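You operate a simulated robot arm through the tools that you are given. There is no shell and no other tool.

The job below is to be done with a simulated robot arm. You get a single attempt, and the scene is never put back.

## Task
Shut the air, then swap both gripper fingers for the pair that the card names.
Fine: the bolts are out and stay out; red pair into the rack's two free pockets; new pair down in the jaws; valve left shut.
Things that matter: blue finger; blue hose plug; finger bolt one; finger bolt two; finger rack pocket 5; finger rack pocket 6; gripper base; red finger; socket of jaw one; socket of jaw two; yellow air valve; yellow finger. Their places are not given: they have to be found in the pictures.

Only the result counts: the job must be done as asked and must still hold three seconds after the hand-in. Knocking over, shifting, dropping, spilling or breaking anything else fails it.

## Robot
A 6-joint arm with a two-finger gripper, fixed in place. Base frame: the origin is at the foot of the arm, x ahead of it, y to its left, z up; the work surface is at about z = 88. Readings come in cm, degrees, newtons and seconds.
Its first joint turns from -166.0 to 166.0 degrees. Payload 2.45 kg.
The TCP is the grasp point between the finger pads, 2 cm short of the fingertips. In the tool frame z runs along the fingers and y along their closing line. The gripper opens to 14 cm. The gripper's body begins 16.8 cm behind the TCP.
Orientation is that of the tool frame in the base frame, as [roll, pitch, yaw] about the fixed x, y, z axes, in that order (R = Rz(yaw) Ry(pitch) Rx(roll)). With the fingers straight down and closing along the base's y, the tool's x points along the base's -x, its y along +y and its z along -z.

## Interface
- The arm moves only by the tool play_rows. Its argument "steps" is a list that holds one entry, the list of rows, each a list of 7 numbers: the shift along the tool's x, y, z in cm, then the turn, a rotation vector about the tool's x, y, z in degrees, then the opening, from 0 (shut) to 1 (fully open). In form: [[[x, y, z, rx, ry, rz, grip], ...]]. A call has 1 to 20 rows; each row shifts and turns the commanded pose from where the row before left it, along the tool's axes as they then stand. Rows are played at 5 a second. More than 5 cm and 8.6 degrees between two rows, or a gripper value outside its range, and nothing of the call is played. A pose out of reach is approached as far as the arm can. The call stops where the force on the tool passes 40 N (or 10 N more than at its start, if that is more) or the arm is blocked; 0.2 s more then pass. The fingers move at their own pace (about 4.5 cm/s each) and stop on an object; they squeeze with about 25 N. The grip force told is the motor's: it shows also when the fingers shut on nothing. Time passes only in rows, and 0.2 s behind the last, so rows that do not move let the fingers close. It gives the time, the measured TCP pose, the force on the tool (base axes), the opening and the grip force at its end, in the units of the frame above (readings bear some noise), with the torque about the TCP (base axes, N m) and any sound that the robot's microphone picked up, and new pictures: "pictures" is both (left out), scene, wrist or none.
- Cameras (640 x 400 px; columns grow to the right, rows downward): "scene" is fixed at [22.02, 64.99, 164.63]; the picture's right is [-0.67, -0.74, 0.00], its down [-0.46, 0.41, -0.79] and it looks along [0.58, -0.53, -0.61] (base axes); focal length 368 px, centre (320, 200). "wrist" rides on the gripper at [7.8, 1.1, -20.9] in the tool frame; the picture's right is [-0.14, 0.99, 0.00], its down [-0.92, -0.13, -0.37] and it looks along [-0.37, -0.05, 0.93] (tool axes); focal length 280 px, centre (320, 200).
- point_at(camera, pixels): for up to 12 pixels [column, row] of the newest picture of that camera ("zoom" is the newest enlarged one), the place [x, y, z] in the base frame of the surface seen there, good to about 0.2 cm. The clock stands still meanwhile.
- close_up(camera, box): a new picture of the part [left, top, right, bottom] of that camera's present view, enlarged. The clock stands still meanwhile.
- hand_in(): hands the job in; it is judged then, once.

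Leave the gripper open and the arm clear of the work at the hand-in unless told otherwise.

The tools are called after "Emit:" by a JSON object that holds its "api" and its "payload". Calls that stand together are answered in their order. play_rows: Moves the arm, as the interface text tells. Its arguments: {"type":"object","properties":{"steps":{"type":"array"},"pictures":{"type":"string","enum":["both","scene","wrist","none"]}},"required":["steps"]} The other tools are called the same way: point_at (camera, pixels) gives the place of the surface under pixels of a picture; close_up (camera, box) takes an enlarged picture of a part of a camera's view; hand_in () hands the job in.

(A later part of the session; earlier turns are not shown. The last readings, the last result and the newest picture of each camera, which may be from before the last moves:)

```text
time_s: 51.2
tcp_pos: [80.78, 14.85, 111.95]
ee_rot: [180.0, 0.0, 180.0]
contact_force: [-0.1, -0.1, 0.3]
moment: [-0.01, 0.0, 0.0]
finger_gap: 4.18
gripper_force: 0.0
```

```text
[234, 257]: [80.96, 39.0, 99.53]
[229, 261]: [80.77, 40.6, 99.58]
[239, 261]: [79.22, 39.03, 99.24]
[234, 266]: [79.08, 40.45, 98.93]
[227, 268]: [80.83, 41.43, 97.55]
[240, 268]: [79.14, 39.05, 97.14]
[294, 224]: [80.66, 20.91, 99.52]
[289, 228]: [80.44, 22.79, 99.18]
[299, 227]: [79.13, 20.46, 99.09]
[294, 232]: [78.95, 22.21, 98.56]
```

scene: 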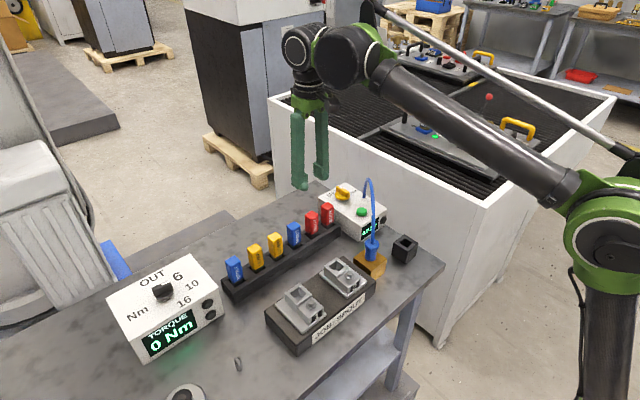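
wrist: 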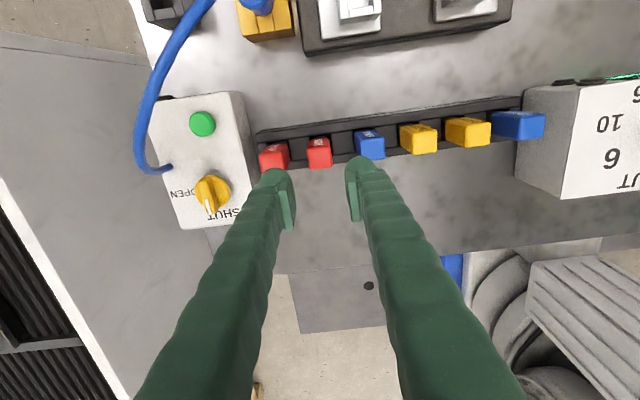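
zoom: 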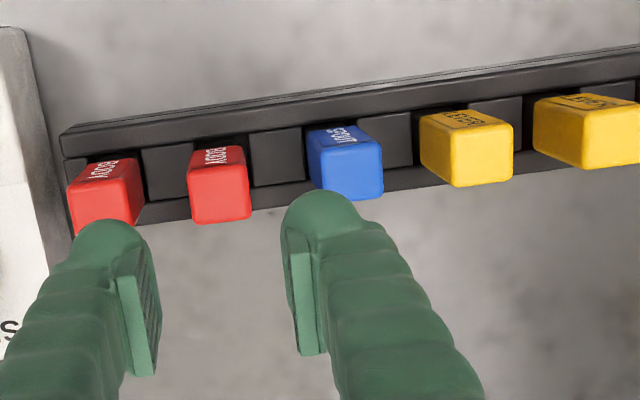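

Blue 4 is centred at about (80.3, 21.35). I'll move +6.1 in y and come down to just above it for an alignment check.

Emit:
{"api": "play_rows", "payload": {"steps": [[[0.05, 3, 0, 0, 0, 0, 0.3], [0.05, 3.1, 0, 0, 0, 0, 0.3], [0, 0, 4, 0, 0, 0, 0.3], [0, 0, 4, 0, 0, 0, 0.3], [0, 0, 0, 0, 0, 0, 0.3]]]}}

Emit:
{"api": "close_up", "payload": {"camera": "wrist", "box": [240, 110, 420, 240]}}

Emit:
{"api": "close_up", "payload": {"camera": "scene", "box": [250, 180, 350, 260]}}

```text
time_s: 52.4
tcp_pos: [80.65, 20.81, 104.2]
ee_rot: [180.0, 0.0, 179.9]
contact_force: [-0.4, 0.1, 0.9]
moment: [-0.02, -0.01, -0.01]
finger_gap: 4.18
gripper_force: 0.0
```

scene: 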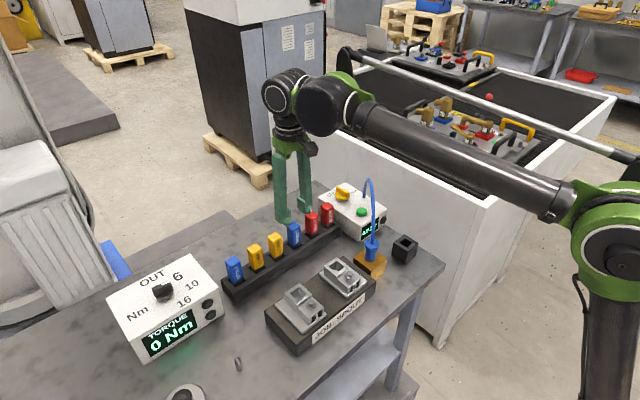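
wrist: 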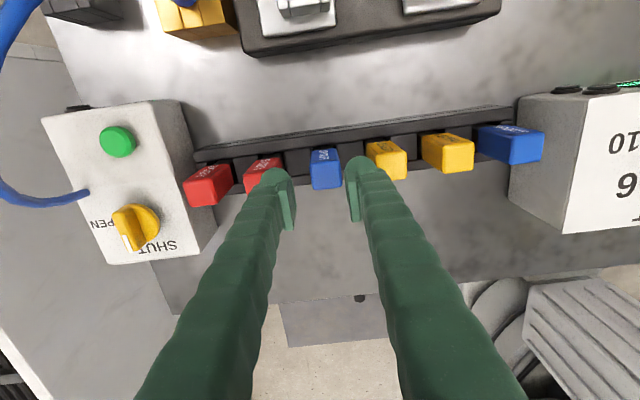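

```text
3.08 times, centred on (330, 175) of wrist
```

zoom: 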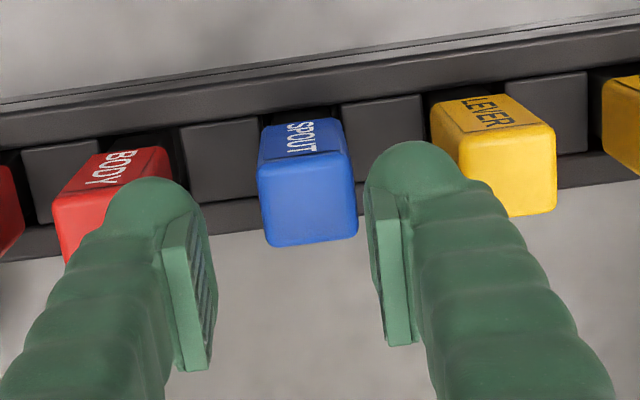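

```text
5.00 times, centred on (300, 220) of scene
```

zoom: 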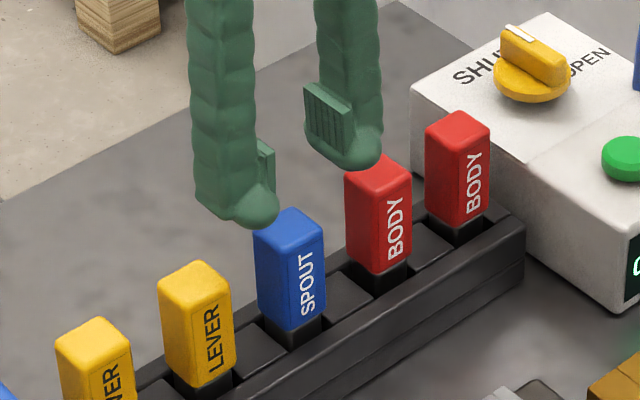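

Emit:
{"api": "point_at", "payload": {"camera": "wrist", "pixels": [[311, 175], [339, 172], [313, 187], [340, 184], [326, 180], [277, 178], [354, 165], [258, 185], [286, 190], [355, 190]]}}

```text
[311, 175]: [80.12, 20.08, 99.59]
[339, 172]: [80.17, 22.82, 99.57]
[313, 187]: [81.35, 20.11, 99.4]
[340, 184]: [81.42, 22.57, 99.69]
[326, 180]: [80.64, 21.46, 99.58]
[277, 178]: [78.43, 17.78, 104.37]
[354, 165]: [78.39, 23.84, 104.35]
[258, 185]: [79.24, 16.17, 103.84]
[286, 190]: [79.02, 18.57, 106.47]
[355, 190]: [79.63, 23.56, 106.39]
```

Blue is centred at y ≈ 21.43 and the gripper at about 21.05. I'll shift +0.35 in y, descend and grip.

Emit:
{"api": "play_rows", "payload": {"steps": [[[0.2, 0.35, 0, 0, 0, 0, 0.3], [0, 0, 2, 0, 0, 0, 0.3], [0, 0, 2, 0, 0, 0, 0.3], [0, 0, 2, 0, 0, 0, 0.3], [0, 0, 1, 0, 0, 0, 0.3], [0, 0, 0, 0, 0, 0, 0.25], [0, 0, 0, 0, 0, 0, 0.2], [0, 0, 0, 0, 0, 0, 0.1], [0, 0, 0, 0, 0, 0, 0], [0, 0, 0, 0, 0, 0, 0]]]}}

```text
time_s: 54.6
tcp_pos: [80.21, 21.51, 97.12]
ee_rot: [180.0, 0.0, 180.0]
contact_force: [-0.1, -0.2, -0.4]
moment: [-0.01, 0.04, -0.02]
finger_gap: 2.9
gripper_force: 25.5
```

scene: 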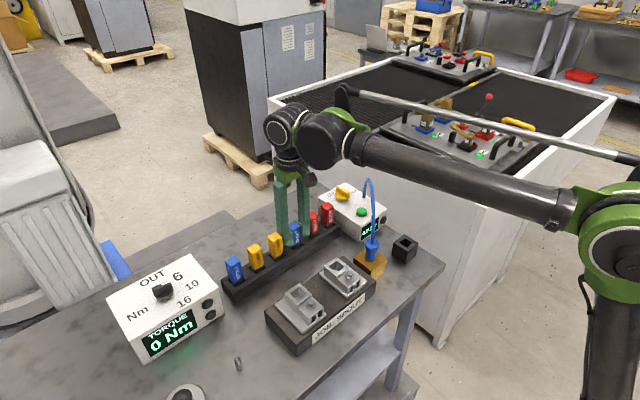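
wrist: 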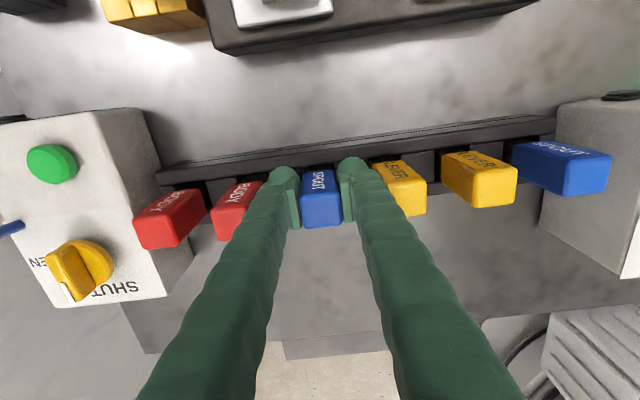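

Gripped. I'll lift clear and carry it back toward jaw 2, stopping about 4 cm short to measure socket 2.

Emit:
{"api": "play_rows", "payload": {"steps": [[[0, 0, -0.3, 0, 0, 0, 0], [0, 0, -0.5, 0, 0, 0, 0], [0, 0, -1, 0, 0, 0, 0], [0, 0, -2, 0, 0, 0, 0], [0, 0, -3, 0, 0, 0, 0], [0, 0, -4, 0, 0, 0, 0], [0, 0, -2, 0, 0, 0, 0], [4, 0, 0, 0, 0, 0, 0], [4, 0, 0, 0, 0, 0, 0], [4, 0, 0, 0, 0, 0, 0], [0, 0, 0, 0, 0, 0, 0]]]}}

Emit:
{"api": "close_up", "payload": {"camera": "wrist", "box": [260, 100, 380, 240]}}

```text
time_s: 57.0
tcp_pos: [68.13, 21.5, 110.03]
ee_rot: [-180.0, 0.0, 180.0]
contact_force: [-0.1, -0.5, -1.3]
moment: [-0.02, 0.02, 0.03]
finger_gap: 2.88
gripper_force: 25.0
```

scene: 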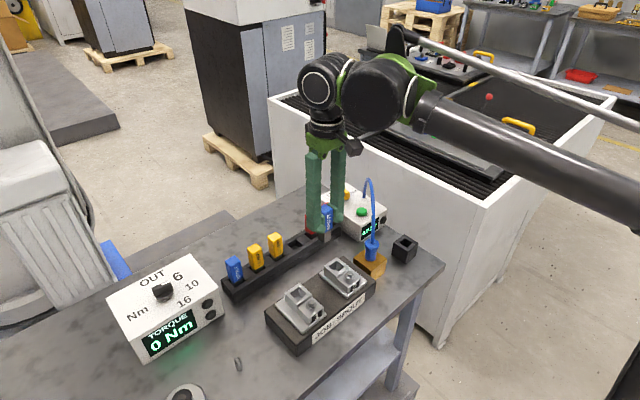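
wrist: 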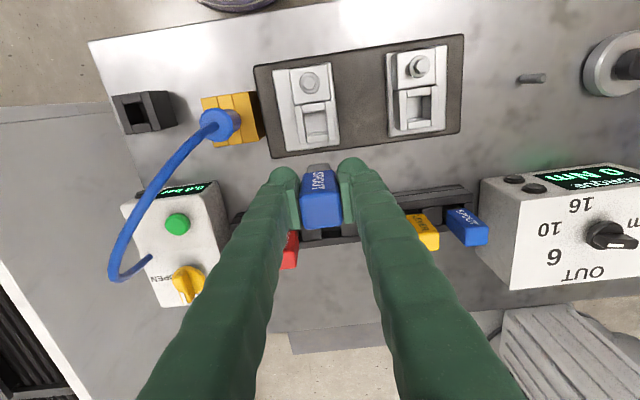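

```text
2.86 times, centred on (320, 170) of wrist
```

zoom: 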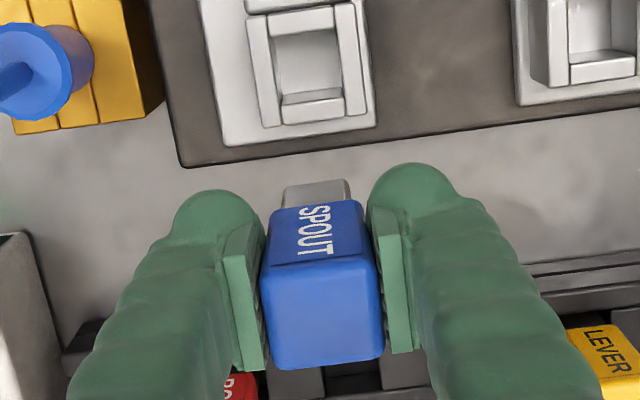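

Emit:
{"api": "close_up", "payload": {"camera": "wrist", "box": [275, 60, 350, 205]}}

```text
2.76 times, centred on (312, 132) of wrist
```

zoom: 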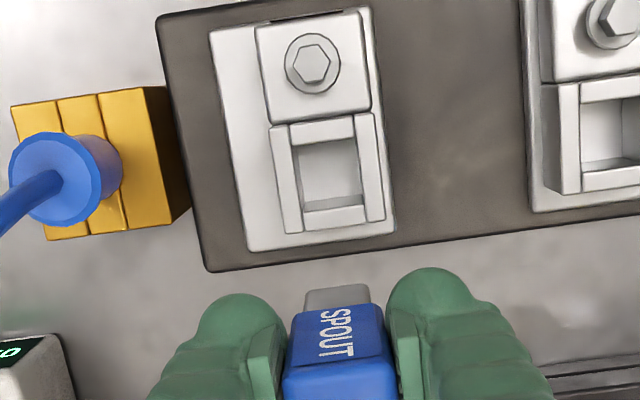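

Emit:
{"api": "point_at", "payload": {"camera": "zoom", "pixels": [[293, 175], [363, 170], [325, 140], [335, 212], [284, 180], [375, 165], [325, 131], [335, 217], [335, 180], [310, 298], [365, 292], [336, 298]]}}

```text
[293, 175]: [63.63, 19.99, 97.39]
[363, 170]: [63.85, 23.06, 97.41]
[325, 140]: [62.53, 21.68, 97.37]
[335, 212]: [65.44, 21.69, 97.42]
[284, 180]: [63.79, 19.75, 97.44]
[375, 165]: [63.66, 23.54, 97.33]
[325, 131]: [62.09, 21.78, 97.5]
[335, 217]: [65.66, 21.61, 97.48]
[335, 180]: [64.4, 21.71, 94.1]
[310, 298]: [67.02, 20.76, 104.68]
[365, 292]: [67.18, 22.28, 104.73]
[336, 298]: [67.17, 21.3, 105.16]
```

Socket 2 is centred at about (63.9, 21.57) and the shank at (68.2, 21.5). I'll shift −4.3 in x, come down to just above the socket and check.

Emit:
{"api": "play_rows", "payload": {"steps": [[[2.3, 0.06, 0, 0, 0, 0, 0], [2, 0, 0, 0, 0, 0, 0], [0, 0, 2, 0, 0, 0, 0], [0, 0, 2, 0, 0, 0, 0], [0, 0, 0.8, 0, 0, 0, 0], [0, 0, 0, 0, 0, 0, 0]]]}}

Emit:
{"api": "close_up", "payload": {"camera": "wrist", "box": [275, 100, 365, 210]}}

Emit:
{"api": "close_up", "payload": {"camera": "scene", "box": [305, 230, 385, 310]}}

```text
time_s: 58.4
tcp_pos: [63.85, 21.67, 105.2]
ee_rot: [179.9, 0.0, 179.9]
contact_force: [0.3, 0.6, -0.7]
moment: [0.0, 0.0, 0.02]
finger_gap: 2.87
gripper_force: 24.8
```

scene: 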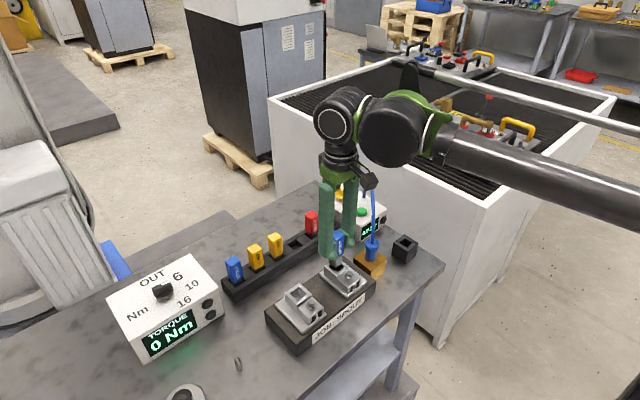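
wrist: 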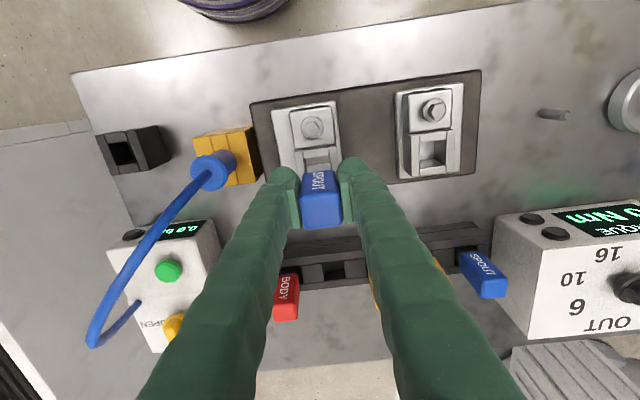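

```text
3.64 times, centred on (320, 155) of wrist
```

zoom: 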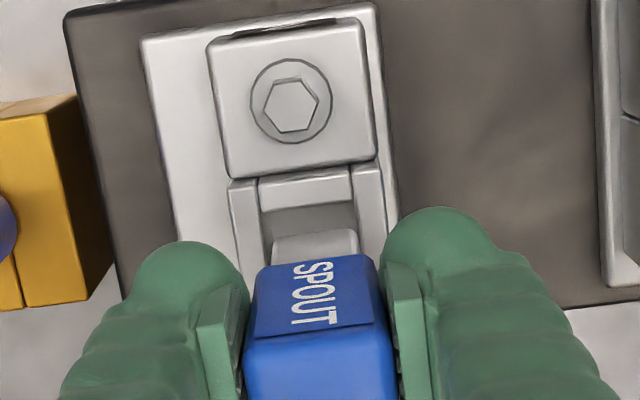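

```text
5.00 times, centred on (345, 270) of scene
```

zoom: 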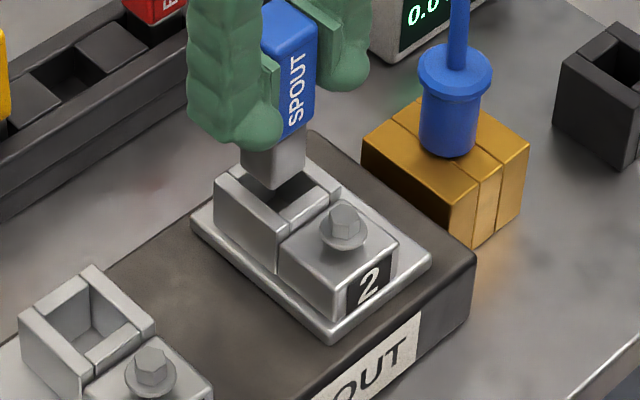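

Emit:
{"api": "point_at", "payload": {"camera": "wrist", "pixels": [[309, 168.5], [329, 166], [319, 167.5], [302, 161], [331.5, 157], [316, 151.5], [317, 155], [321, 184]]}}

Emit:
{"api": "point_at", "payload": {"camera": "zoom", "pixels": [[275, 180], [247, 165], [262, 172], [300, 160], [290, 165], [285, 202], [250, 210], [318, 175], [320, 190]]}}

```text
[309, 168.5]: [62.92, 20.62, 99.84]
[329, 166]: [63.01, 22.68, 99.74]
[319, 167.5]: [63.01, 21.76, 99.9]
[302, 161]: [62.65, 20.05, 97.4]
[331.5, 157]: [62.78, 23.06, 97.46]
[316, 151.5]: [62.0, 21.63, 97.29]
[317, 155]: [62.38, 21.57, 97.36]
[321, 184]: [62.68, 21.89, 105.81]
```

```text
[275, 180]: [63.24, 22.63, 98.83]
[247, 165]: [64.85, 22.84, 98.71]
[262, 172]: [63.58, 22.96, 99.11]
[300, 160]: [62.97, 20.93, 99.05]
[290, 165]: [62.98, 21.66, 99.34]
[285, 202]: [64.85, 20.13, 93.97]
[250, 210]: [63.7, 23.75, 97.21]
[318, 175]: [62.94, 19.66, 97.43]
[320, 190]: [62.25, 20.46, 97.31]
```

The shank is centred at about (64.05, 21.65). I'll correct by (−0.15, −0.07) and lower gently into socket 2.

Emit:
{"api": "play_rows", "payload": {"steps": [[[0.15, -0.07, 0, 0, 0, 0, 0], [0, 0, 0.5, 0, 0, 0, 0], [0, 0, 0.5, 0, 0, 0, 0], [0, 0, 0.4, 0, 0, 0, 0], [0, 0, 0.4, 0, 0, 0, 0], [0, 0, 0, 0, 0, 0, 0]]]}}

Emit:
{"api": "close_up", "payload": {"camera": "scene", "box": [305, 230, 385, 310]}}

```text
time_s: 59.8
tcp_pos: [63.82, 21.48, 103.31]
ee_rot: [180.0, -0.1, -180.0]
contact_force: [0.5, 0.1, -1.3]
moment: [0.01, 0.01, 0.02]
finger_gap: 2.9
gripper_force: 25.1
```

scene: 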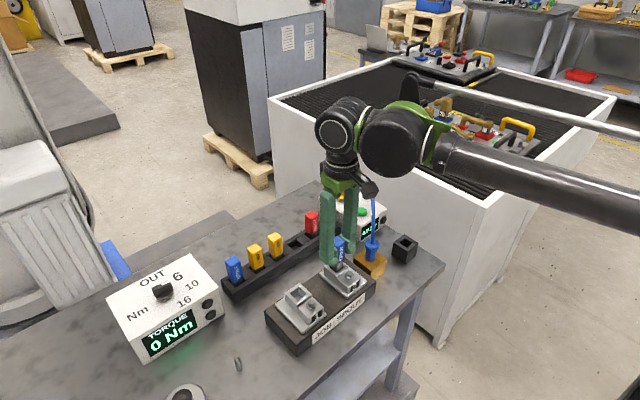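
wrist: 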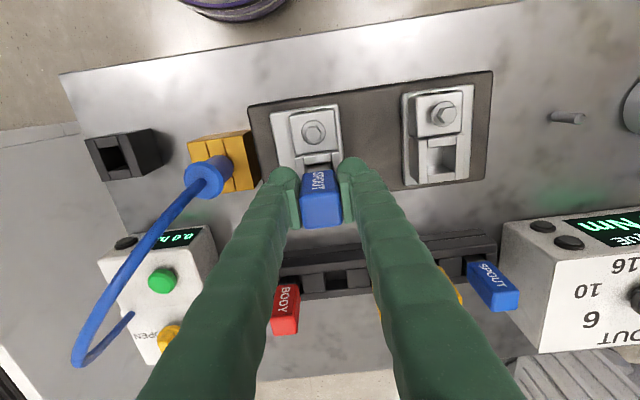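

```text
5.00 times, centred on (345, 270) of scene
```

zoom: 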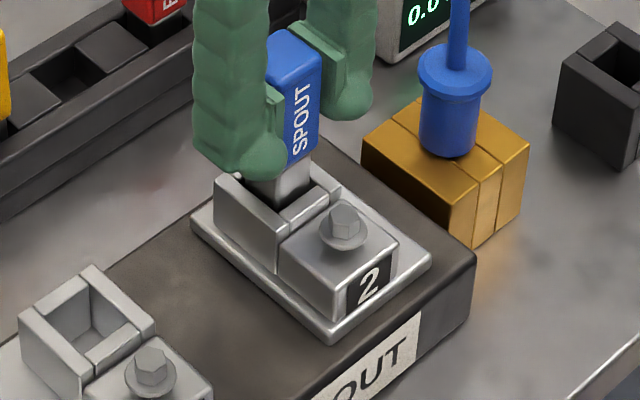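

The shank has entered socket 2 without contact. I'll continue down toward z ≈ 101.

Emit:
{"api": "play_rows", "payload": {"steps": [[[0, 0, 0.5, 0, 0, 0, 0], [0, 0, 0.5, 0, 0, 0, 0], [0, 0, 0.4, 0, 0, 0, 0], [0, 0, 0.3, 0, 0, 0, 0], [0, 0, 0.2, 0, 0, 0, 0], [0, 0, 0, 0, 0, 0, 0]]], "pictures": "none"}}

```text
time_s: 61.2
tcp_pos: [63.84, 21.38, 101.38]
ee_rot: [-180.0, 0.1, 180.0]
contact_force: [0.7, -0.4, -2.3]
moment: [0.02, 0.0, -0.02]
finger_gap: 2.89
gripper_force: 25.0
```

Emit:
{"api": "play_rows", "payload": {"steps": [[[0, 0, 0.15, 0, 0, 0, 0], [0, 0, 0.1, 0, 0, 0, 0], [0, 0, 0, 0, 0, 0, 0]]], "pictures": "none"}}

```text
time_s: 62.0
tcp_pos: [63.79, 21.43, 101.19]
ee_rot: [180.0, 0.0, -180.0]
contact_force: [-0.2, -0.5, -1.7]
moment: [0.01, 0.04, -0.04]
finger_gap: 2.91
gripper_force: 25.6
```

Emit:
{"api": "play_rows", "payload": {"steps": [[[0, 0, 0.1, 0, 0, 0, 0], [0, 0, 0.1, 0, 0, 0, 0], [0, 0, 0, 0, 0, 0, 0]]], "pictures": "none"}}

```text
time_s: 62.8
tcp_pos: [63.68, 21.37, 101.03]
ee_rot: [-180.0, 0.0, 179.9]
contact_force: [2.2, 0.1, 21.8]
moment: [-0.01, -0.1, -0.06]
finger_gap: 2.88
gripper_force: 25.3
```

The bottom is reached (21.8 N at z 101.03, the seated height). I'll ease off, release and lift.

Emit:
{"api": "play_rows", "payload": {"steps": [[[0, 0, -0.06, 0, 0, 0, 0], [0, 0, 0, 0, 0, 0, 0.25], [0, 0, 0, 0, 0, 0, 0.32], [0, 0, 0, 0, 0, 0, 0.32], [0, 0, -1, 0, 0, 0, 0.32], [0, 0, -2, 0, 0, 0, 0.32], [0, 0, -3, 0, 0, 0, 0.32], [0, 0, -4, 0, 0, 0, 0.32], [0, 0, 0, 0, 0, 0, 0.32]]]}}

Emit:
{"api": "close_up", "payload": {"camera": "scene", "box": [220, 200, 380, 320]}}

Emit:
{"api": "close_up", "payload": {"camera": "wrist", "box": [240, 90, 500, 270]}}

```text
time_s: 64.8
tcp_pos: [63.51, 21.34, 110.82]
ee_rot: [179.9, 0.0, -180.0]
contact_force: [-0.7, 0.5, -0.6]
moment: [0.01, 0.03, -0.01]
finger_gap: 4.48
gripper_force: 0.1
```

scene: 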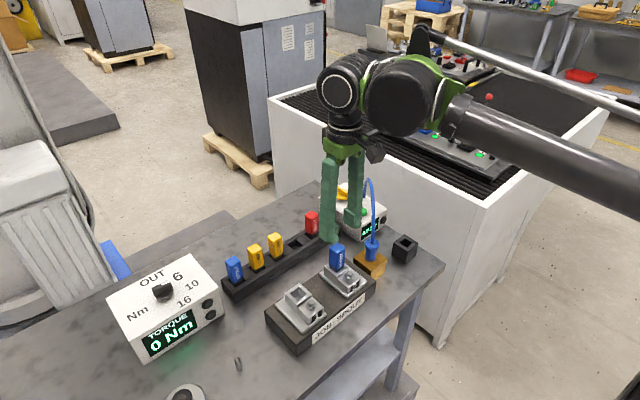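
wrist: 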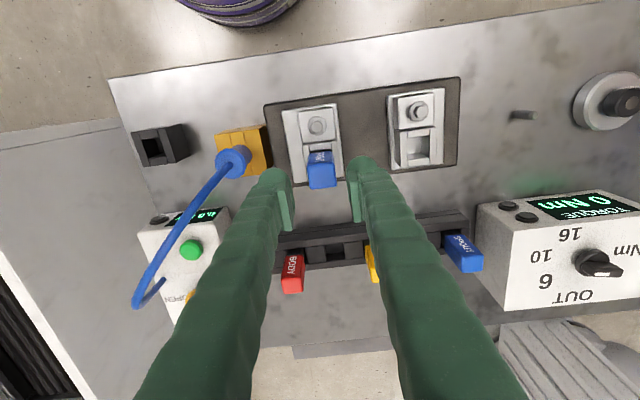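

```text
3.33 times, centred on (300, 260) of scene
```

zoom: 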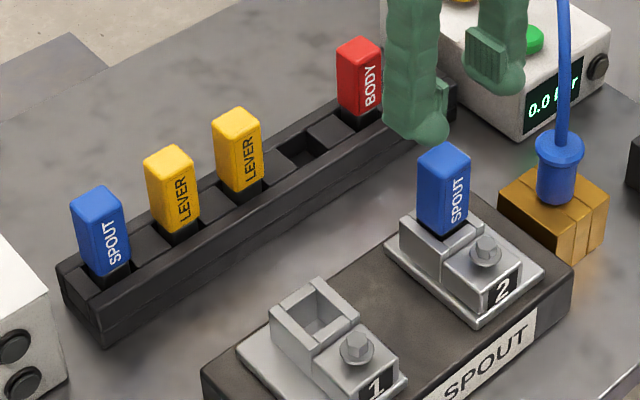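

```text
2.22 times, centred on (370, 180) of wrist
```

zoom: 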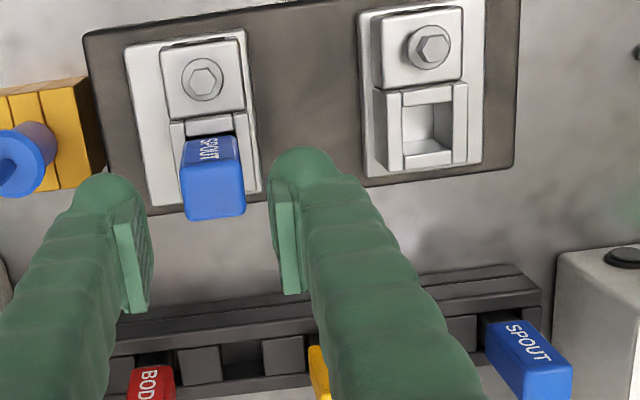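

Blue 4 is seated in jaw 2. For blue 1 I need to know the clearance to the torque box beside it, so I'll measure both.

Emit:
{"api": "point_at", "payload": {"camera": "scene", "pixels": [[337, 246], [196, 258], [205, 275], [210, 290], [217, 310], [193, 262], [218, 290], [240, 274], [226, 284], [234, 261], [229, 270], [238, 270]]}}

Emit:
{"api": "close_up", "payload": {"camera": "wrist", "box": [410, 190, 530, 310]}}

```text
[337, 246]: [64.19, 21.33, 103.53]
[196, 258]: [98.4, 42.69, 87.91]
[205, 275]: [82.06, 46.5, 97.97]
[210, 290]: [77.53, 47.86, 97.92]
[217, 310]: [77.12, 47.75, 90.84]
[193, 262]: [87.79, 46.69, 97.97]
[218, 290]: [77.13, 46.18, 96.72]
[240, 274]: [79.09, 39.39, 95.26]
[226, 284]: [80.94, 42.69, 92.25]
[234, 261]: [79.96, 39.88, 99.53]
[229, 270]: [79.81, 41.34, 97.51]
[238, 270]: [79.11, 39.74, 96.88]
```

```text
3.33 times, centred on (470, 250) of wrist
```

zoom: 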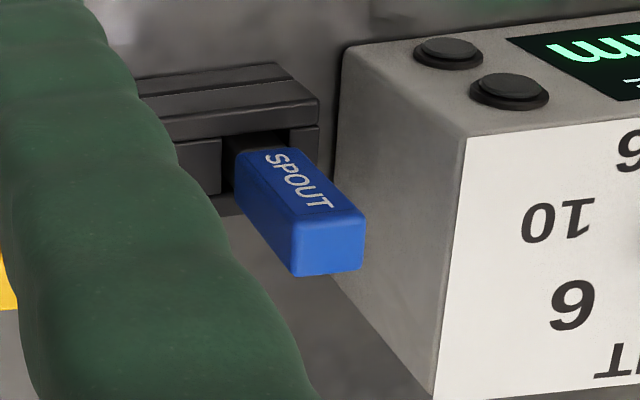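

The torque box wall is at y ≈ 46.5, so there's room. I'll move to above blue 1 at about (80.2, 39.7).

Emit:
{"api": "play_rows", "payload": {"steps": [[[-3, 3.5, 0, 0, 0, 0, 0.3], [-3, 3.5, 0, 0, 0, 0, 0.3], [-3, 3.5, 0.5, 0, 0, 0, 0.3], [-3, 3.5, 0.5, 0, 0, 0, 0.3], [-3, 3.5, 1, 0, 0, 0, 0.3], [-1.3, 0.6, 1, 0, 0, 0, 0.3], [0, 0, 1.5, 0, 0, 0, 0.3], [0, 0, 0, 0, 0, 0, 0.3]]]}}

Emit:
{"api": "close_up", "payload": {"camera": "wrist", "box": [240, 110, 420, 240]}}

```text
time_s: 66.6
tcp_pos: [79.88, 39.57, 106.22]
ee_rot: [180.0, 0.0, -179.9]
contact_force: [0.0, 0.4, 0.4]
moment: [0.0, 0.04, -0.03]
finger_gap: 4.19
gripper_force: 0.0
```

scene: 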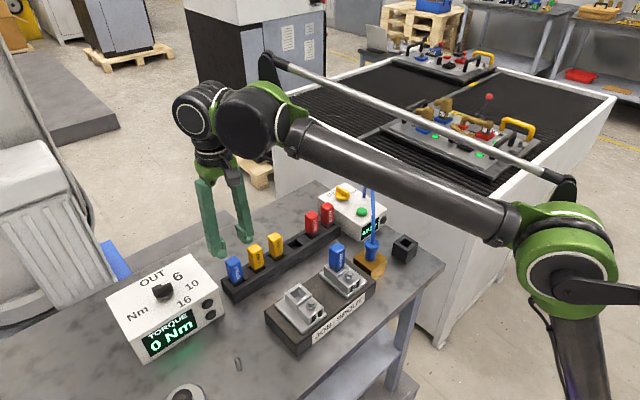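
wrist: 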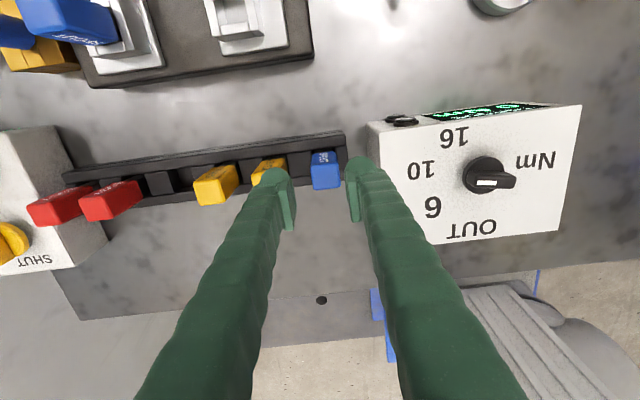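

```text
3.08 times, centred on (330, 175) of wrist
```

zoom: 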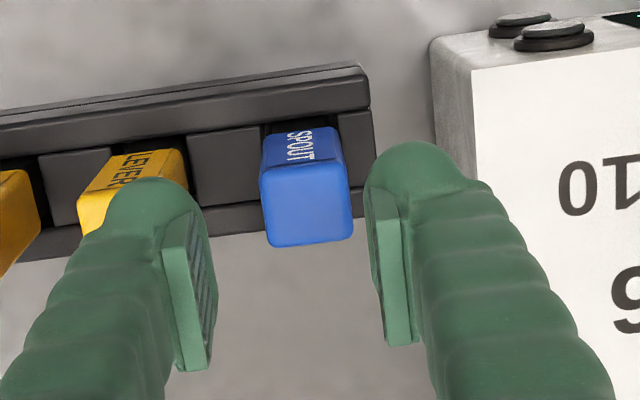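

Emit:
{"api": "point_at", "payload": {"camera": "zoom", "pixels": [[266, 182], [345, 175], [273, 238], [347, 230], [308, 205], [200, 300], [400, 290], [180, 160], [435, 110], [470, 150]]}}

```text
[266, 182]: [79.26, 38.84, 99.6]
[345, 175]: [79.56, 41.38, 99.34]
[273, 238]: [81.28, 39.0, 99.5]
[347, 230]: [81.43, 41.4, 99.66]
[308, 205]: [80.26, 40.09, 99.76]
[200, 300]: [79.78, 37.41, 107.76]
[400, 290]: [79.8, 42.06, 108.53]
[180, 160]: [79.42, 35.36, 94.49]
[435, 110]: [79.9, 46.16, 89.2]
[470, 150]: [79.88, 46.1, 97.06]
```

Blue 1 is centred at about (80.3, 40.05) and the gripper at about y 39.7. I'll shift +0.3 in y and +0.25 in x, descend to z ≈ 97 and grip.

Emit:
{"api": "play_rows", "payload": {"steps": [[[-0.25, 0.3, 0, 0, 0, 0, 0.3], [0, 0, 3, 0, 0, 0, 0.3], [0, 0, 2, 0, 0, 0, 0.3], [0, 0, 2, 0, 0, 0, 0.3], [0, 0, 1.5, 0, 0, 0, 0.3], [0, 0, 0.7, 0, 0, 0, 0.3], [0, 0, 0, 0, 0, 0, 0.25], [0, 0, 0, 0, 0, 0, 0.2], [0, 0, 0, 0, 0, 0, 0.1], [0, 0, 0, 0, 0, 0, 0], [0, 0, 0, 0, 0, 0, 0]]]}}

```text
time_s: 67.6
tcp_pos: [80.29, 39.73, 100.58]
ee_rot: [-179.9, 0.2, -180.0]
contact_force: [3.4, 4.7, 24.6]
moment: [-1.1, -0.13, 0.19]
finger_gap: 4.16
gripper_force: 0.1
stopped in row 4: the force on the tool passed its limit at 68 N (the readings are from after the stop); the commanded pose is now the measured one
```

scene: 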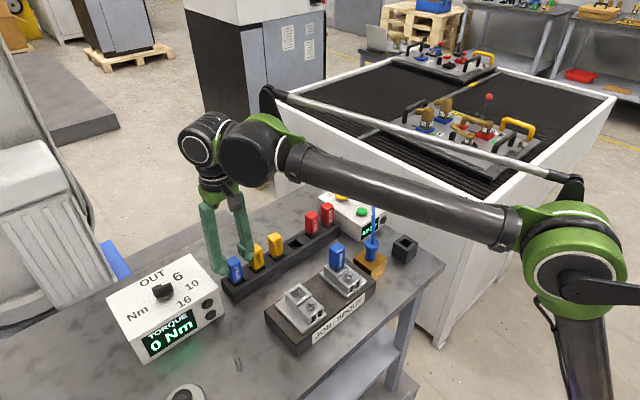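
wrist: 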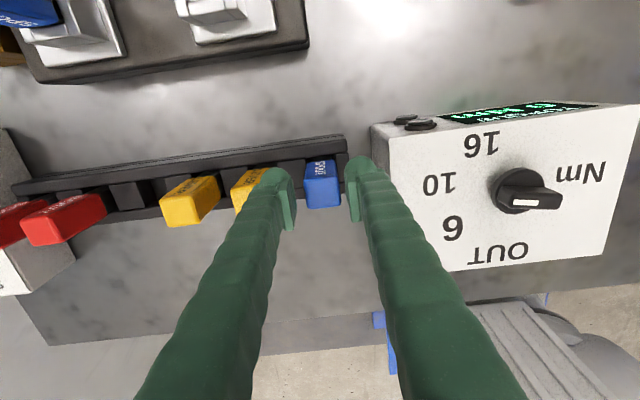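

The −y gripper finger touched something: the moment points to y ≈ 35.2, the top edge of yellow 2. I'll raise straight up and inspect.

Emit:
{"api": "play_rows", "payload": {"steps": [[[0, 0, -1, 0, 0, 0, 0.3], [0, 0, -3, 0, 0, 0, 0.3], [0, 0, -2, 0, 0, 0, 0.3], [0, 0, 0, 0, 0, 0, 0.3]]]}}

Emit:
{"api": "close_up", "payload": {"camera": "scene", "box": [210, 190, 350, 310]}}

Emit:
{"api": "close_up", "payload": {"camera": "wrist", "box": [180, 110, 400, 240]}}

```text
time_s: 68.6
tcp_pos: [80.35, 39.72, 106.39]
ee_rot: [180.0, 0.1, -179.9]
contact_force: [0.0, 0.3, -1.2]
moment: [0.01, -0.03, 0.0]
finger_gap: 4.18
gripper_force: 0.1
```

scene: 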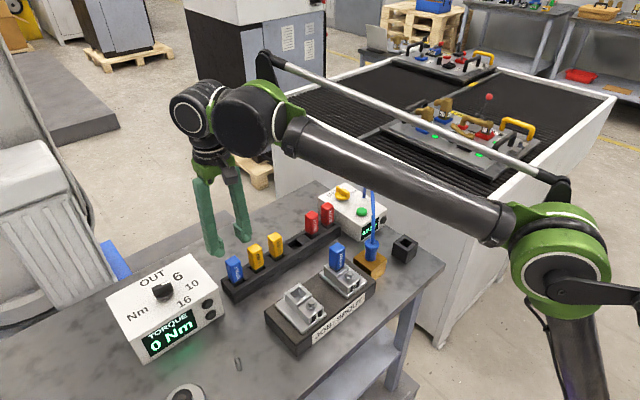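
wrist: 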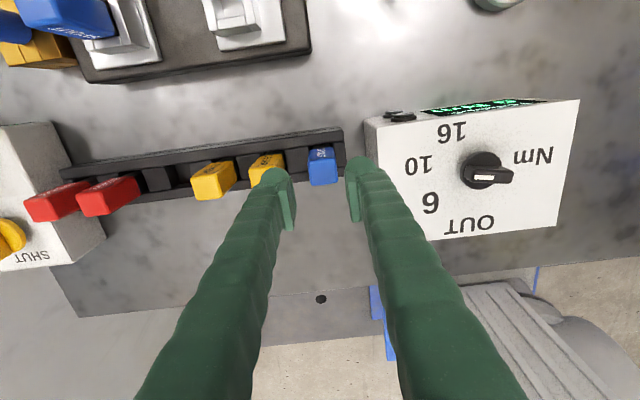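

```text
3.33 times, centred on (280, 250) of scene
```

zoom: 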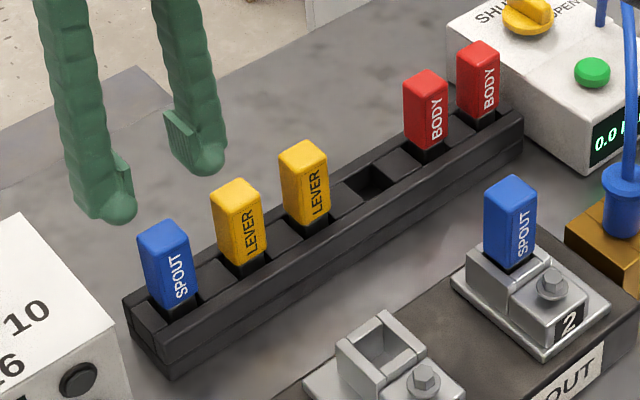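

```text
2.91 times, centred on (290, 175) of wrist
```

zoom: 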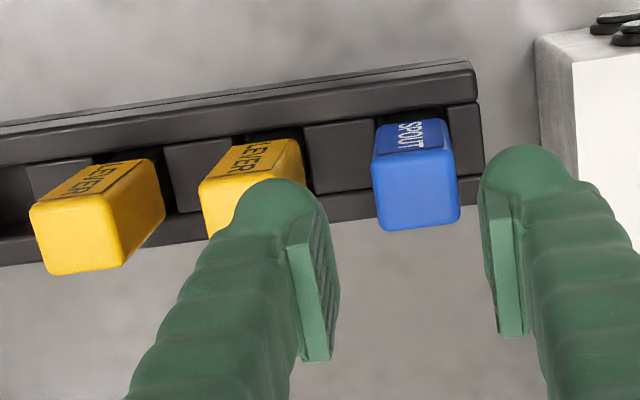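

Nothing moved visibly. I'll measure yellow 2, blue 1 and the fingers' true edges.

Emit:
{"api": "point_at", "payload": {"camera": "zoom", "pixels": [[378, 170], [452, 160], [385, 225], [457, 215], [418, 190], [205, 195], [210, 225], [300, 155], [290, 172], [245, 205], [305, 260], [505, 230]]}}

Emit:
{"api": "point_at", "payload": {"camera": "scene", "pixels": [[233, 258], [228, 261], [239, 260], [234, 265], [254, 246], [249, 249], [260, 248], [255, 254], [213, 253], [205, 250], [249, 238], [240, 240]]}}

```text
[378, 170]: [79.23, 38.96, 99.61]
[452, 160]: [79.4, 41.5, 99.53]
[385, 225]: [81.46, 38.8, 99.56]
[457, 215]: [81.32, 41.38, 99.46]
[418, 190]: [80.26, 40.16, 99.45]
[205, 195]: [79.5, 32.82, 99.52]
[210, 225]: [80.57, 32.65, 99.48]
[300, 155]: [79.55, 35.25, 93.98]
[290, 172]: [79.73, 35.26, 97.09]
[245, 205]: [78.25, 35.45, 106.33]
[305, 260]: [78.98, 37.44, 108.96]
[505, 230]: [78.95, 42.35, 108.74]
```

```text
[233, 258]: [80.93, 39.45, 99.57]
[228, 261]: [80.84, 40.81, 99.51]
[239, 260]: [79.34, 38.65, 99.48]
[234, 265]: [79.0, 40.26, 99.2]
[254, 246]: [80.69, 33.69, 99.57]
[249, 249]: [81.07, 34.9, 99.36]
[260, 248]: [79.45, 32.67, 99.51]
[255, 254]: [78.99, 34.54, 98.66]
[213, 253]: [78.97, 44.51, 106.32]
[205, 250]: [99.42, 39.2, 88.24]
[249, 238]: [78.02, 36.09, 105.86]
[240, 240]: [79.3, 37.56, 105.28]
```

The gripper finger's outer bulge reaches about 2.1 cm from its pad, so I was too far toward −y. I'll shift +0.35 to centre on blue at 40.1, narrow the gap to about 3.8, and go down in careful steps.

Emit:
{"api": "play_rows", "payload": {"steps": [[[0, 0.35, 0, 0, 0, 0, 0.27], [0, 0, 2, 0, 0, 0, 0.27], [0, 0, 2, 0, 0, 0, 0.27], [0, 0, 0, 0, 0, 0, 0.27]]]}}

Emit:
{"api": "close_up", "payload": {"camera": "scene", "box": [200, 220, 280, 300]}}

Emit:
{"api": "close_up", "payload": {"camera": "wrist", "box": [220, 130, 400, 240]}}

```text
time_s: 69.6
tcp_pos: [80.45, 40.34, 102.32]
ee_rot: [-180.0, 0.1, 179.9]
contact_force: [-0.6, 0.4, 0.0]
moment: [-0.01, -0.03, 0.05]
finger_gap: 3.78
gripper_force: 0.1
```

scene: 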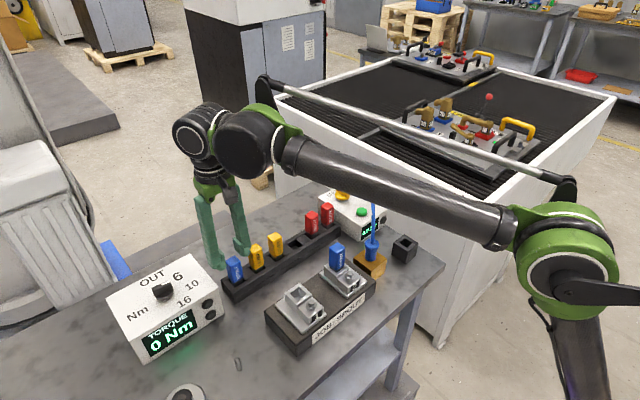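
wrist: 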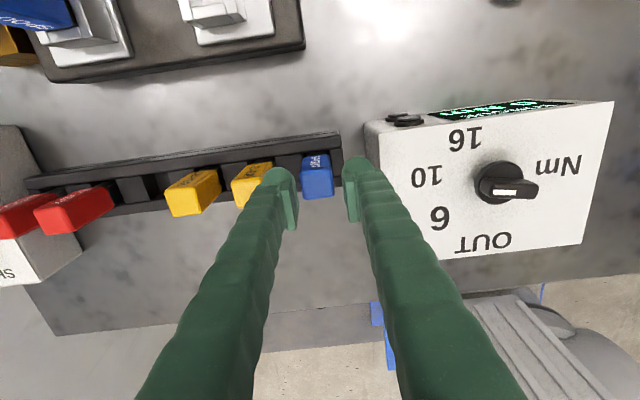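

```text
5.00 times, centred on (240, 260) of scene
```

zoom: 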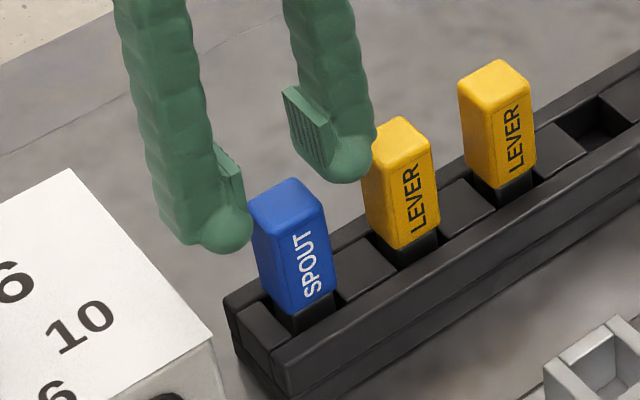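

```text
3.56 times, centred on (310, 185) of wrist
```

zoom: 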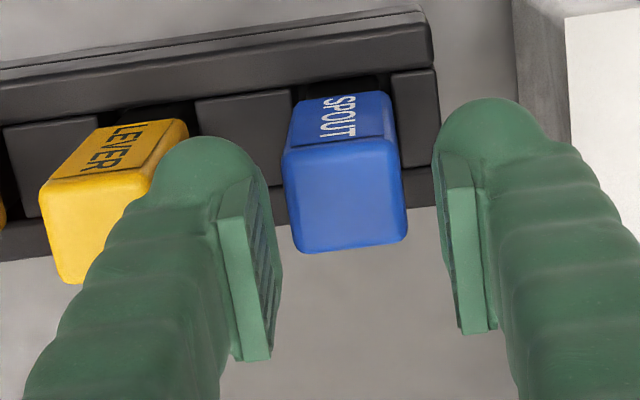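

The gripper is now about 0.25 too far toward +y. I'll shift −0.22 and lower in small steps.

Emit:
{"api": "play_rows", "payload": {"steps": [[[0, -0.22, 0, 0, 0, 0, 0.27], [0, 0, 0.8, 0, 0, 0, 0.27], [0, 0, 0.8, 0, 0, 0, 0.27], [0, 0, 0.5, 0, 0, 0, 0.27], [0, 0, 0, 0, 0, 0, 0.27]]], "pictures": "both"}}

```text
time_s: 70.8
tcp_pos: [80.36, 39.98, 100.32]
ee_rot: [-179.9, 0.1, -179.9]
contact_force: [0.4, 0.3, -1.3]
moment: [0.0, -0.03, 0.0]
finger_gap: 3.77
gripper_force: 0.0
```

scene: 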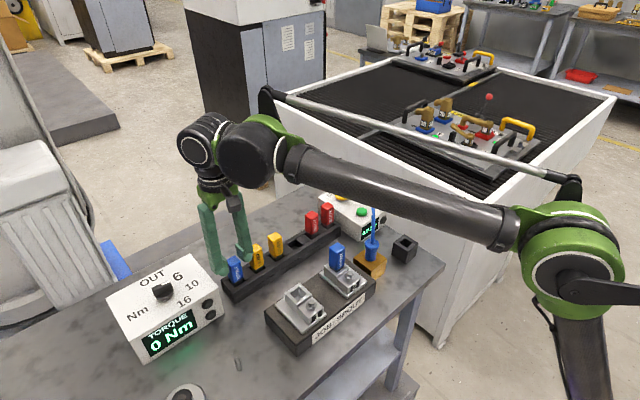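
wrist: 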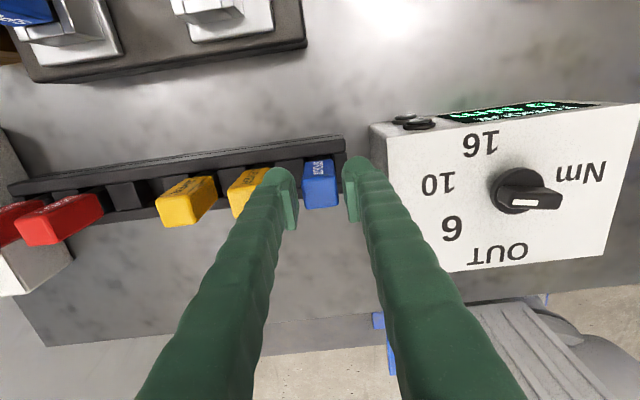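

There is no contact with the tips at 98.3, past the level where it touched before. I'll continue to z ≈ 97 and grip.

Emit:
{"api": "play_rows", "payload": {"steps": [[[0, 0, 0.6, 0, 0, 0, 0.27], [0, 0, 0.6, 0, 0, 0, 0.27], [0, 0, 0.6, 0, 0, 0, 0.27], [0, 0, 0.6, 0, 0, 0, 0.27], [0, 0, 0.7, 0, 0, 0, 0.27], [0, 0, 0, 0, 0, 0, 0.27]]], "pictures": "none"}}

```text
time_s: 72.2
tcp_pos: [80.38, 39.98, 97.13]
ee_rot: [-180.0, 0.1, 180.0]
contact_force: [0.3, -0.3, -0.2]
moment: [-0.01, -0.03, 0.02]
finger_gap: 3.77
gripper_force: 0.2
```

Emit:
{"api": "play_rows", "payload": {"steps": [[[0, 0, 0, 0, 0, 0, 0.23], [0, 0, 0, 0, 0, 0, 0.2], [0, 0, 0, 0, 0, 0, 0.1], [0, 0, 0, 0, 0, 0, 0], [0, 0, 0, 0, 0, 0, 0]]], "pictures": "wrist"}}

```text
time_s: 73.4
tcp_pos: [80.46, 39.91, 97.13]
ee_rot: [180.0, 0.1, 180.0]
contact_force: [-0.4, -0.6, 0.4]
moment: [0.0, -0.02, 0.01]
finger_gap: 2.9
gripper_force: 24.4
```

wrist: 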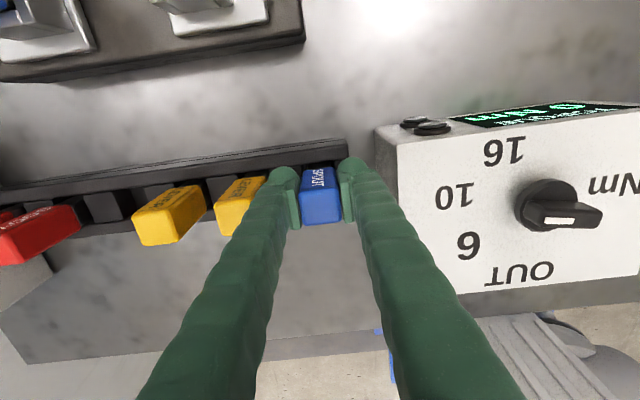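

Gripped. I'll lift clear and carry it to just short of jaw 1.

Emit:
{"api": "play_rows", "payload": {"steps": [[[0, 0, -0.3, 0, 0, 0, 0], [0, 0, -0.5, 0, 0, 0, 0], [0, 0, -1, 0, 0, 0, 0], [0, 0, -2, 0, 0, 0, 0], [0, 0, -3, 0, 0, 0, 0], [0, 0, -4, 0, 0, 0, 0], [0.5, 0, -1.2, 0, 0, 0, 0], [4, -2, 0, 0, 0, 0, 0], [4, -2.1, 0, 0, 0, 0, 0], [3.7, -2.2, 0, 0, 0, 0, 0], [0, 0, 0, 0, 0, 0, 0]]]}}

Emit:
{"api": "close_up", "payload": {"camera": "wrist", "box": [275, 60, 370, 205]}}

```text
time_s: 75.8
tcp_pos: [68.45, 33.68, 108.97]
ee_rot: [180.0, 0.1, 180.0]
contact_force: [0.1, -0.4, -2.5]
moment: [0.0, 0.02, -0.01]
finger_gap: 2.89
gripper_force: 25.0
```

scene: 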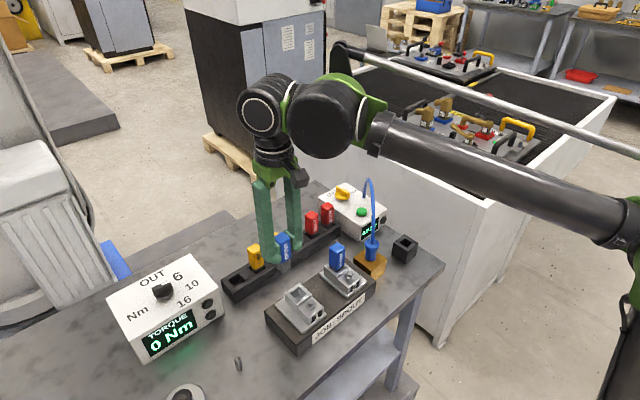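
wrist: 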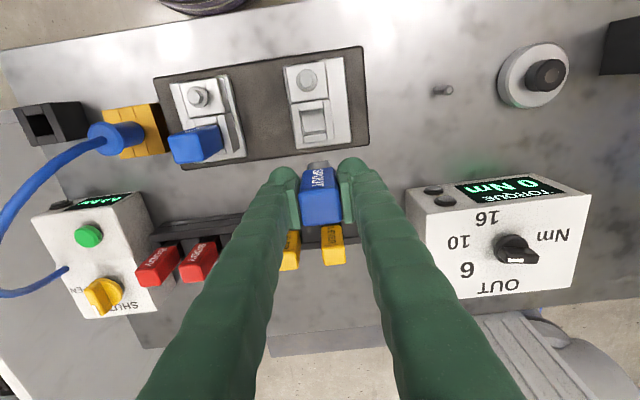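

```text
2.76 times, centred on (322, 132) of wrist
```

zoom: 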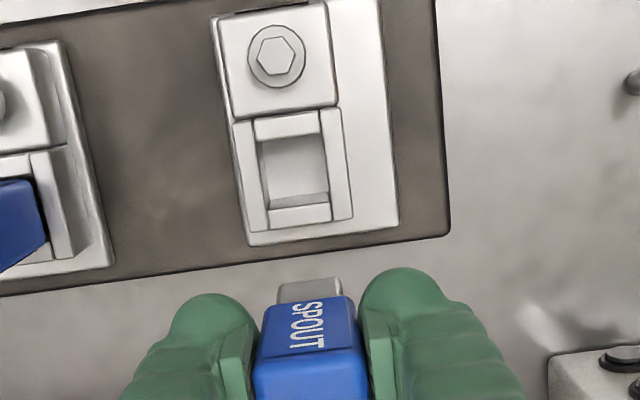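

Emit:
{"api": "point_at", "payload": {"camera": "zoom", "pixels": [[256, 172], [328, 165], [290, 135], [298, 207], [245, 175], [342, 165], [284, 290], [335, 285], [310, 290], [295, 175]]}}

```text
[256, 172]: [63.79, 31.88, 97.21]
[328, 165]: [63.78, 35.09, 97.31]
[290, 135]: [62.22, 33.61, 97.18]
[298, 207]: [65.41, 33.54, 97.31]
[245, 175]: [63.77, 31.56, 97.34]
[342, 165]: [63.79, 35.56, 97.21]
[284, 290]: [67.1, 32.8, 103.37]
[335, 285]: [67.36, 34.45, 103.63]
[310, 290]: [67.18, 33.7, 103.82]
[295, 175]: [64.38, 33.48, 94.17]
```

Socket 1 is centred at about (63.88, 33.53) and the shank at (68.3, 33.65). I'll shift −4.5 in x and −0.1 in y and come down to just above the rim.

Emit:
{"api": "play_rows", "payload": {"steps": [[[2.5, -0.1, 0, 0, 0, 0, 0], [2, 0, 0, 0, 0, 0, 0], [0, 0, 2, 0, 0, 0, 0], [0, 0, 1.8, 0, 0, 0, 0], [0, 0, 0, 0, 0, 0, 0]]]}}

Emit:
{"api": "close_up", "payload": {"camera": "wrist", "box": [275, 100, 365, 210]}}

Emit:
{"api": "close_up", "payload": {"camera": "scene", "box": [265, 250, 345, 330]}}

Emit:
{"api": "point_at", "payload": {"camera": "wrist", "pixels": [[309, 168], [329, 166], [319, 167], [302, 161], [331.5, 157], [316, 151.5], [321, 184]]}}

```text
time_s: 77.0
tcp_pos: [63.6, 33.52, 105.28]
ee_rot: [-180.0, 0.1, 179.9]
contact_force: [0.0, -0.3, -2.3]
moment: [-0.02, -0.01, 0.02]
finger_gap: 2.88
gripper_force: 25.1
```

scene: 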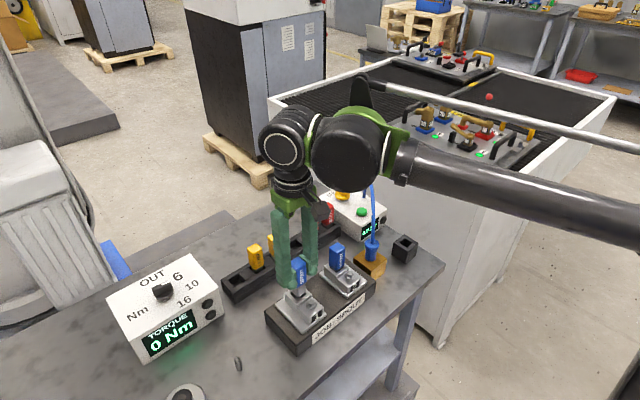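
wrist: 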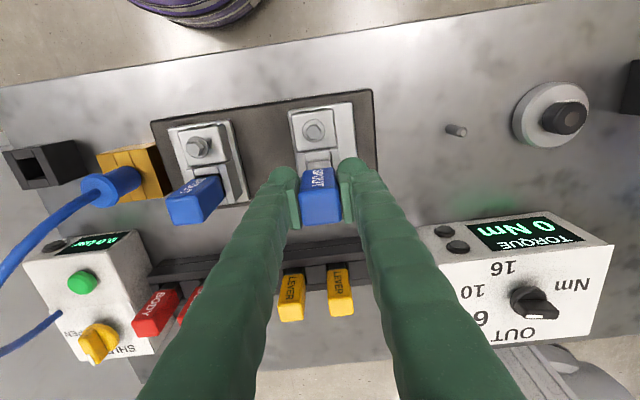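

```text
3.64 times, centred on (320, 155) of wrist
```

zoom: 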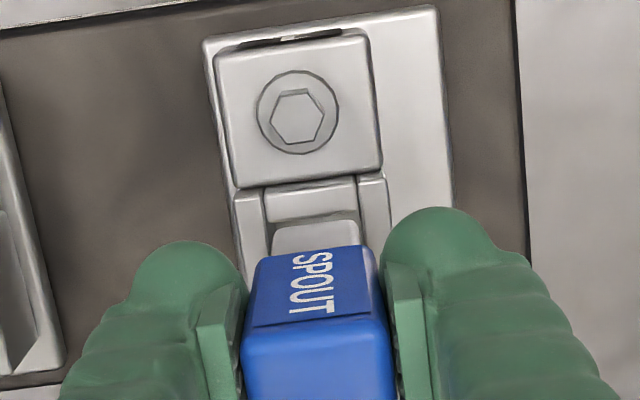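

```text
5.00 times, centred on (305, 290) of scene
```

zoom: 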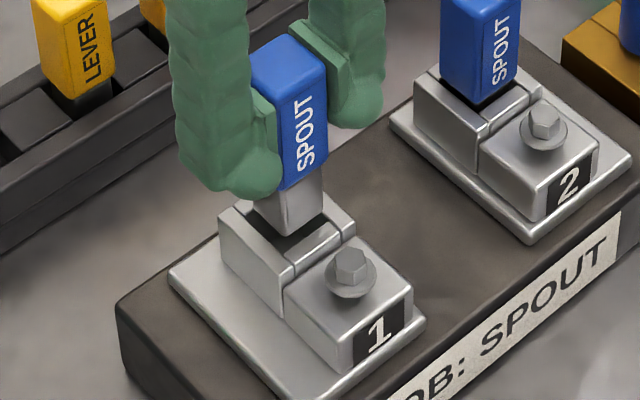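

```text
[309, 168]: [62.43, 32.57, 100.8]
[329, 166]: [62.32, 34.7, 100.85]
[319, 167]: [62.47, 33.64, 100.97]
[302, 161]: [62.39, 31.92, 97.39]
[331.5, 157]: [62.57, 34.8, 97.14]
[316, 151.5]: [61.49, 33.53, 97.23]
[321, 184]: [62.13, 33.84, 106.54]
```

Emit:
{"api": "point_at", "payload": {"camera": "zoom", "pixels": [[292, 225], [300, 215], [262, 210], [275, 218], [315, 205], [300, 195], [275, 250], [320, 232], [250, 200], [240, 225]]}}

Emit:
{"api": "point_at", "payload": {"camera": "wrist", "pixels": [[312, 164], [318, 163], [325, 162.5], [318, 165], [313, 166.5], [325, 165], [318, 157], [318, 154]]}}

```text
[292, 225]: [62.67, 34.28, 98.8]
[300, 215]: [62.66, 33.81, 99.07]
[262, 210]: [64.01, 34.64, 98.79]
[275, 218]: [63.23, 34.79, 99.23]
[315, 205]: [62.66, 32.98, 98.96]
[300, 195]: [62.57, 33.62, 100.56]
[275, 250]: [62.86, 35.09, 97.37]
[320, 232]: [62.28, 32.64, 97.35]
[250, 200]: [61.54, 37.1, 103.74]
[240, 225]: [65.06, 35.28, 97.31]
```

```text
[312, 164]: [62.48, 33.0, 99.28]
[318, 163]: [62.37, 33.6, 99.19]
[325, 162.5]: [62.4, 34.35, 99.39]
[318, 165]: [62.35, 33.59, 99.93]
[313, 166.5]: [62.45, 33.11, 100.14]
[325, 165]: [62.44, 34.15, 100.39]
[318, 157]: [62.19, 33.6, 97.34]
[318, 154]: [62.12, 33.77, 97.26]
```

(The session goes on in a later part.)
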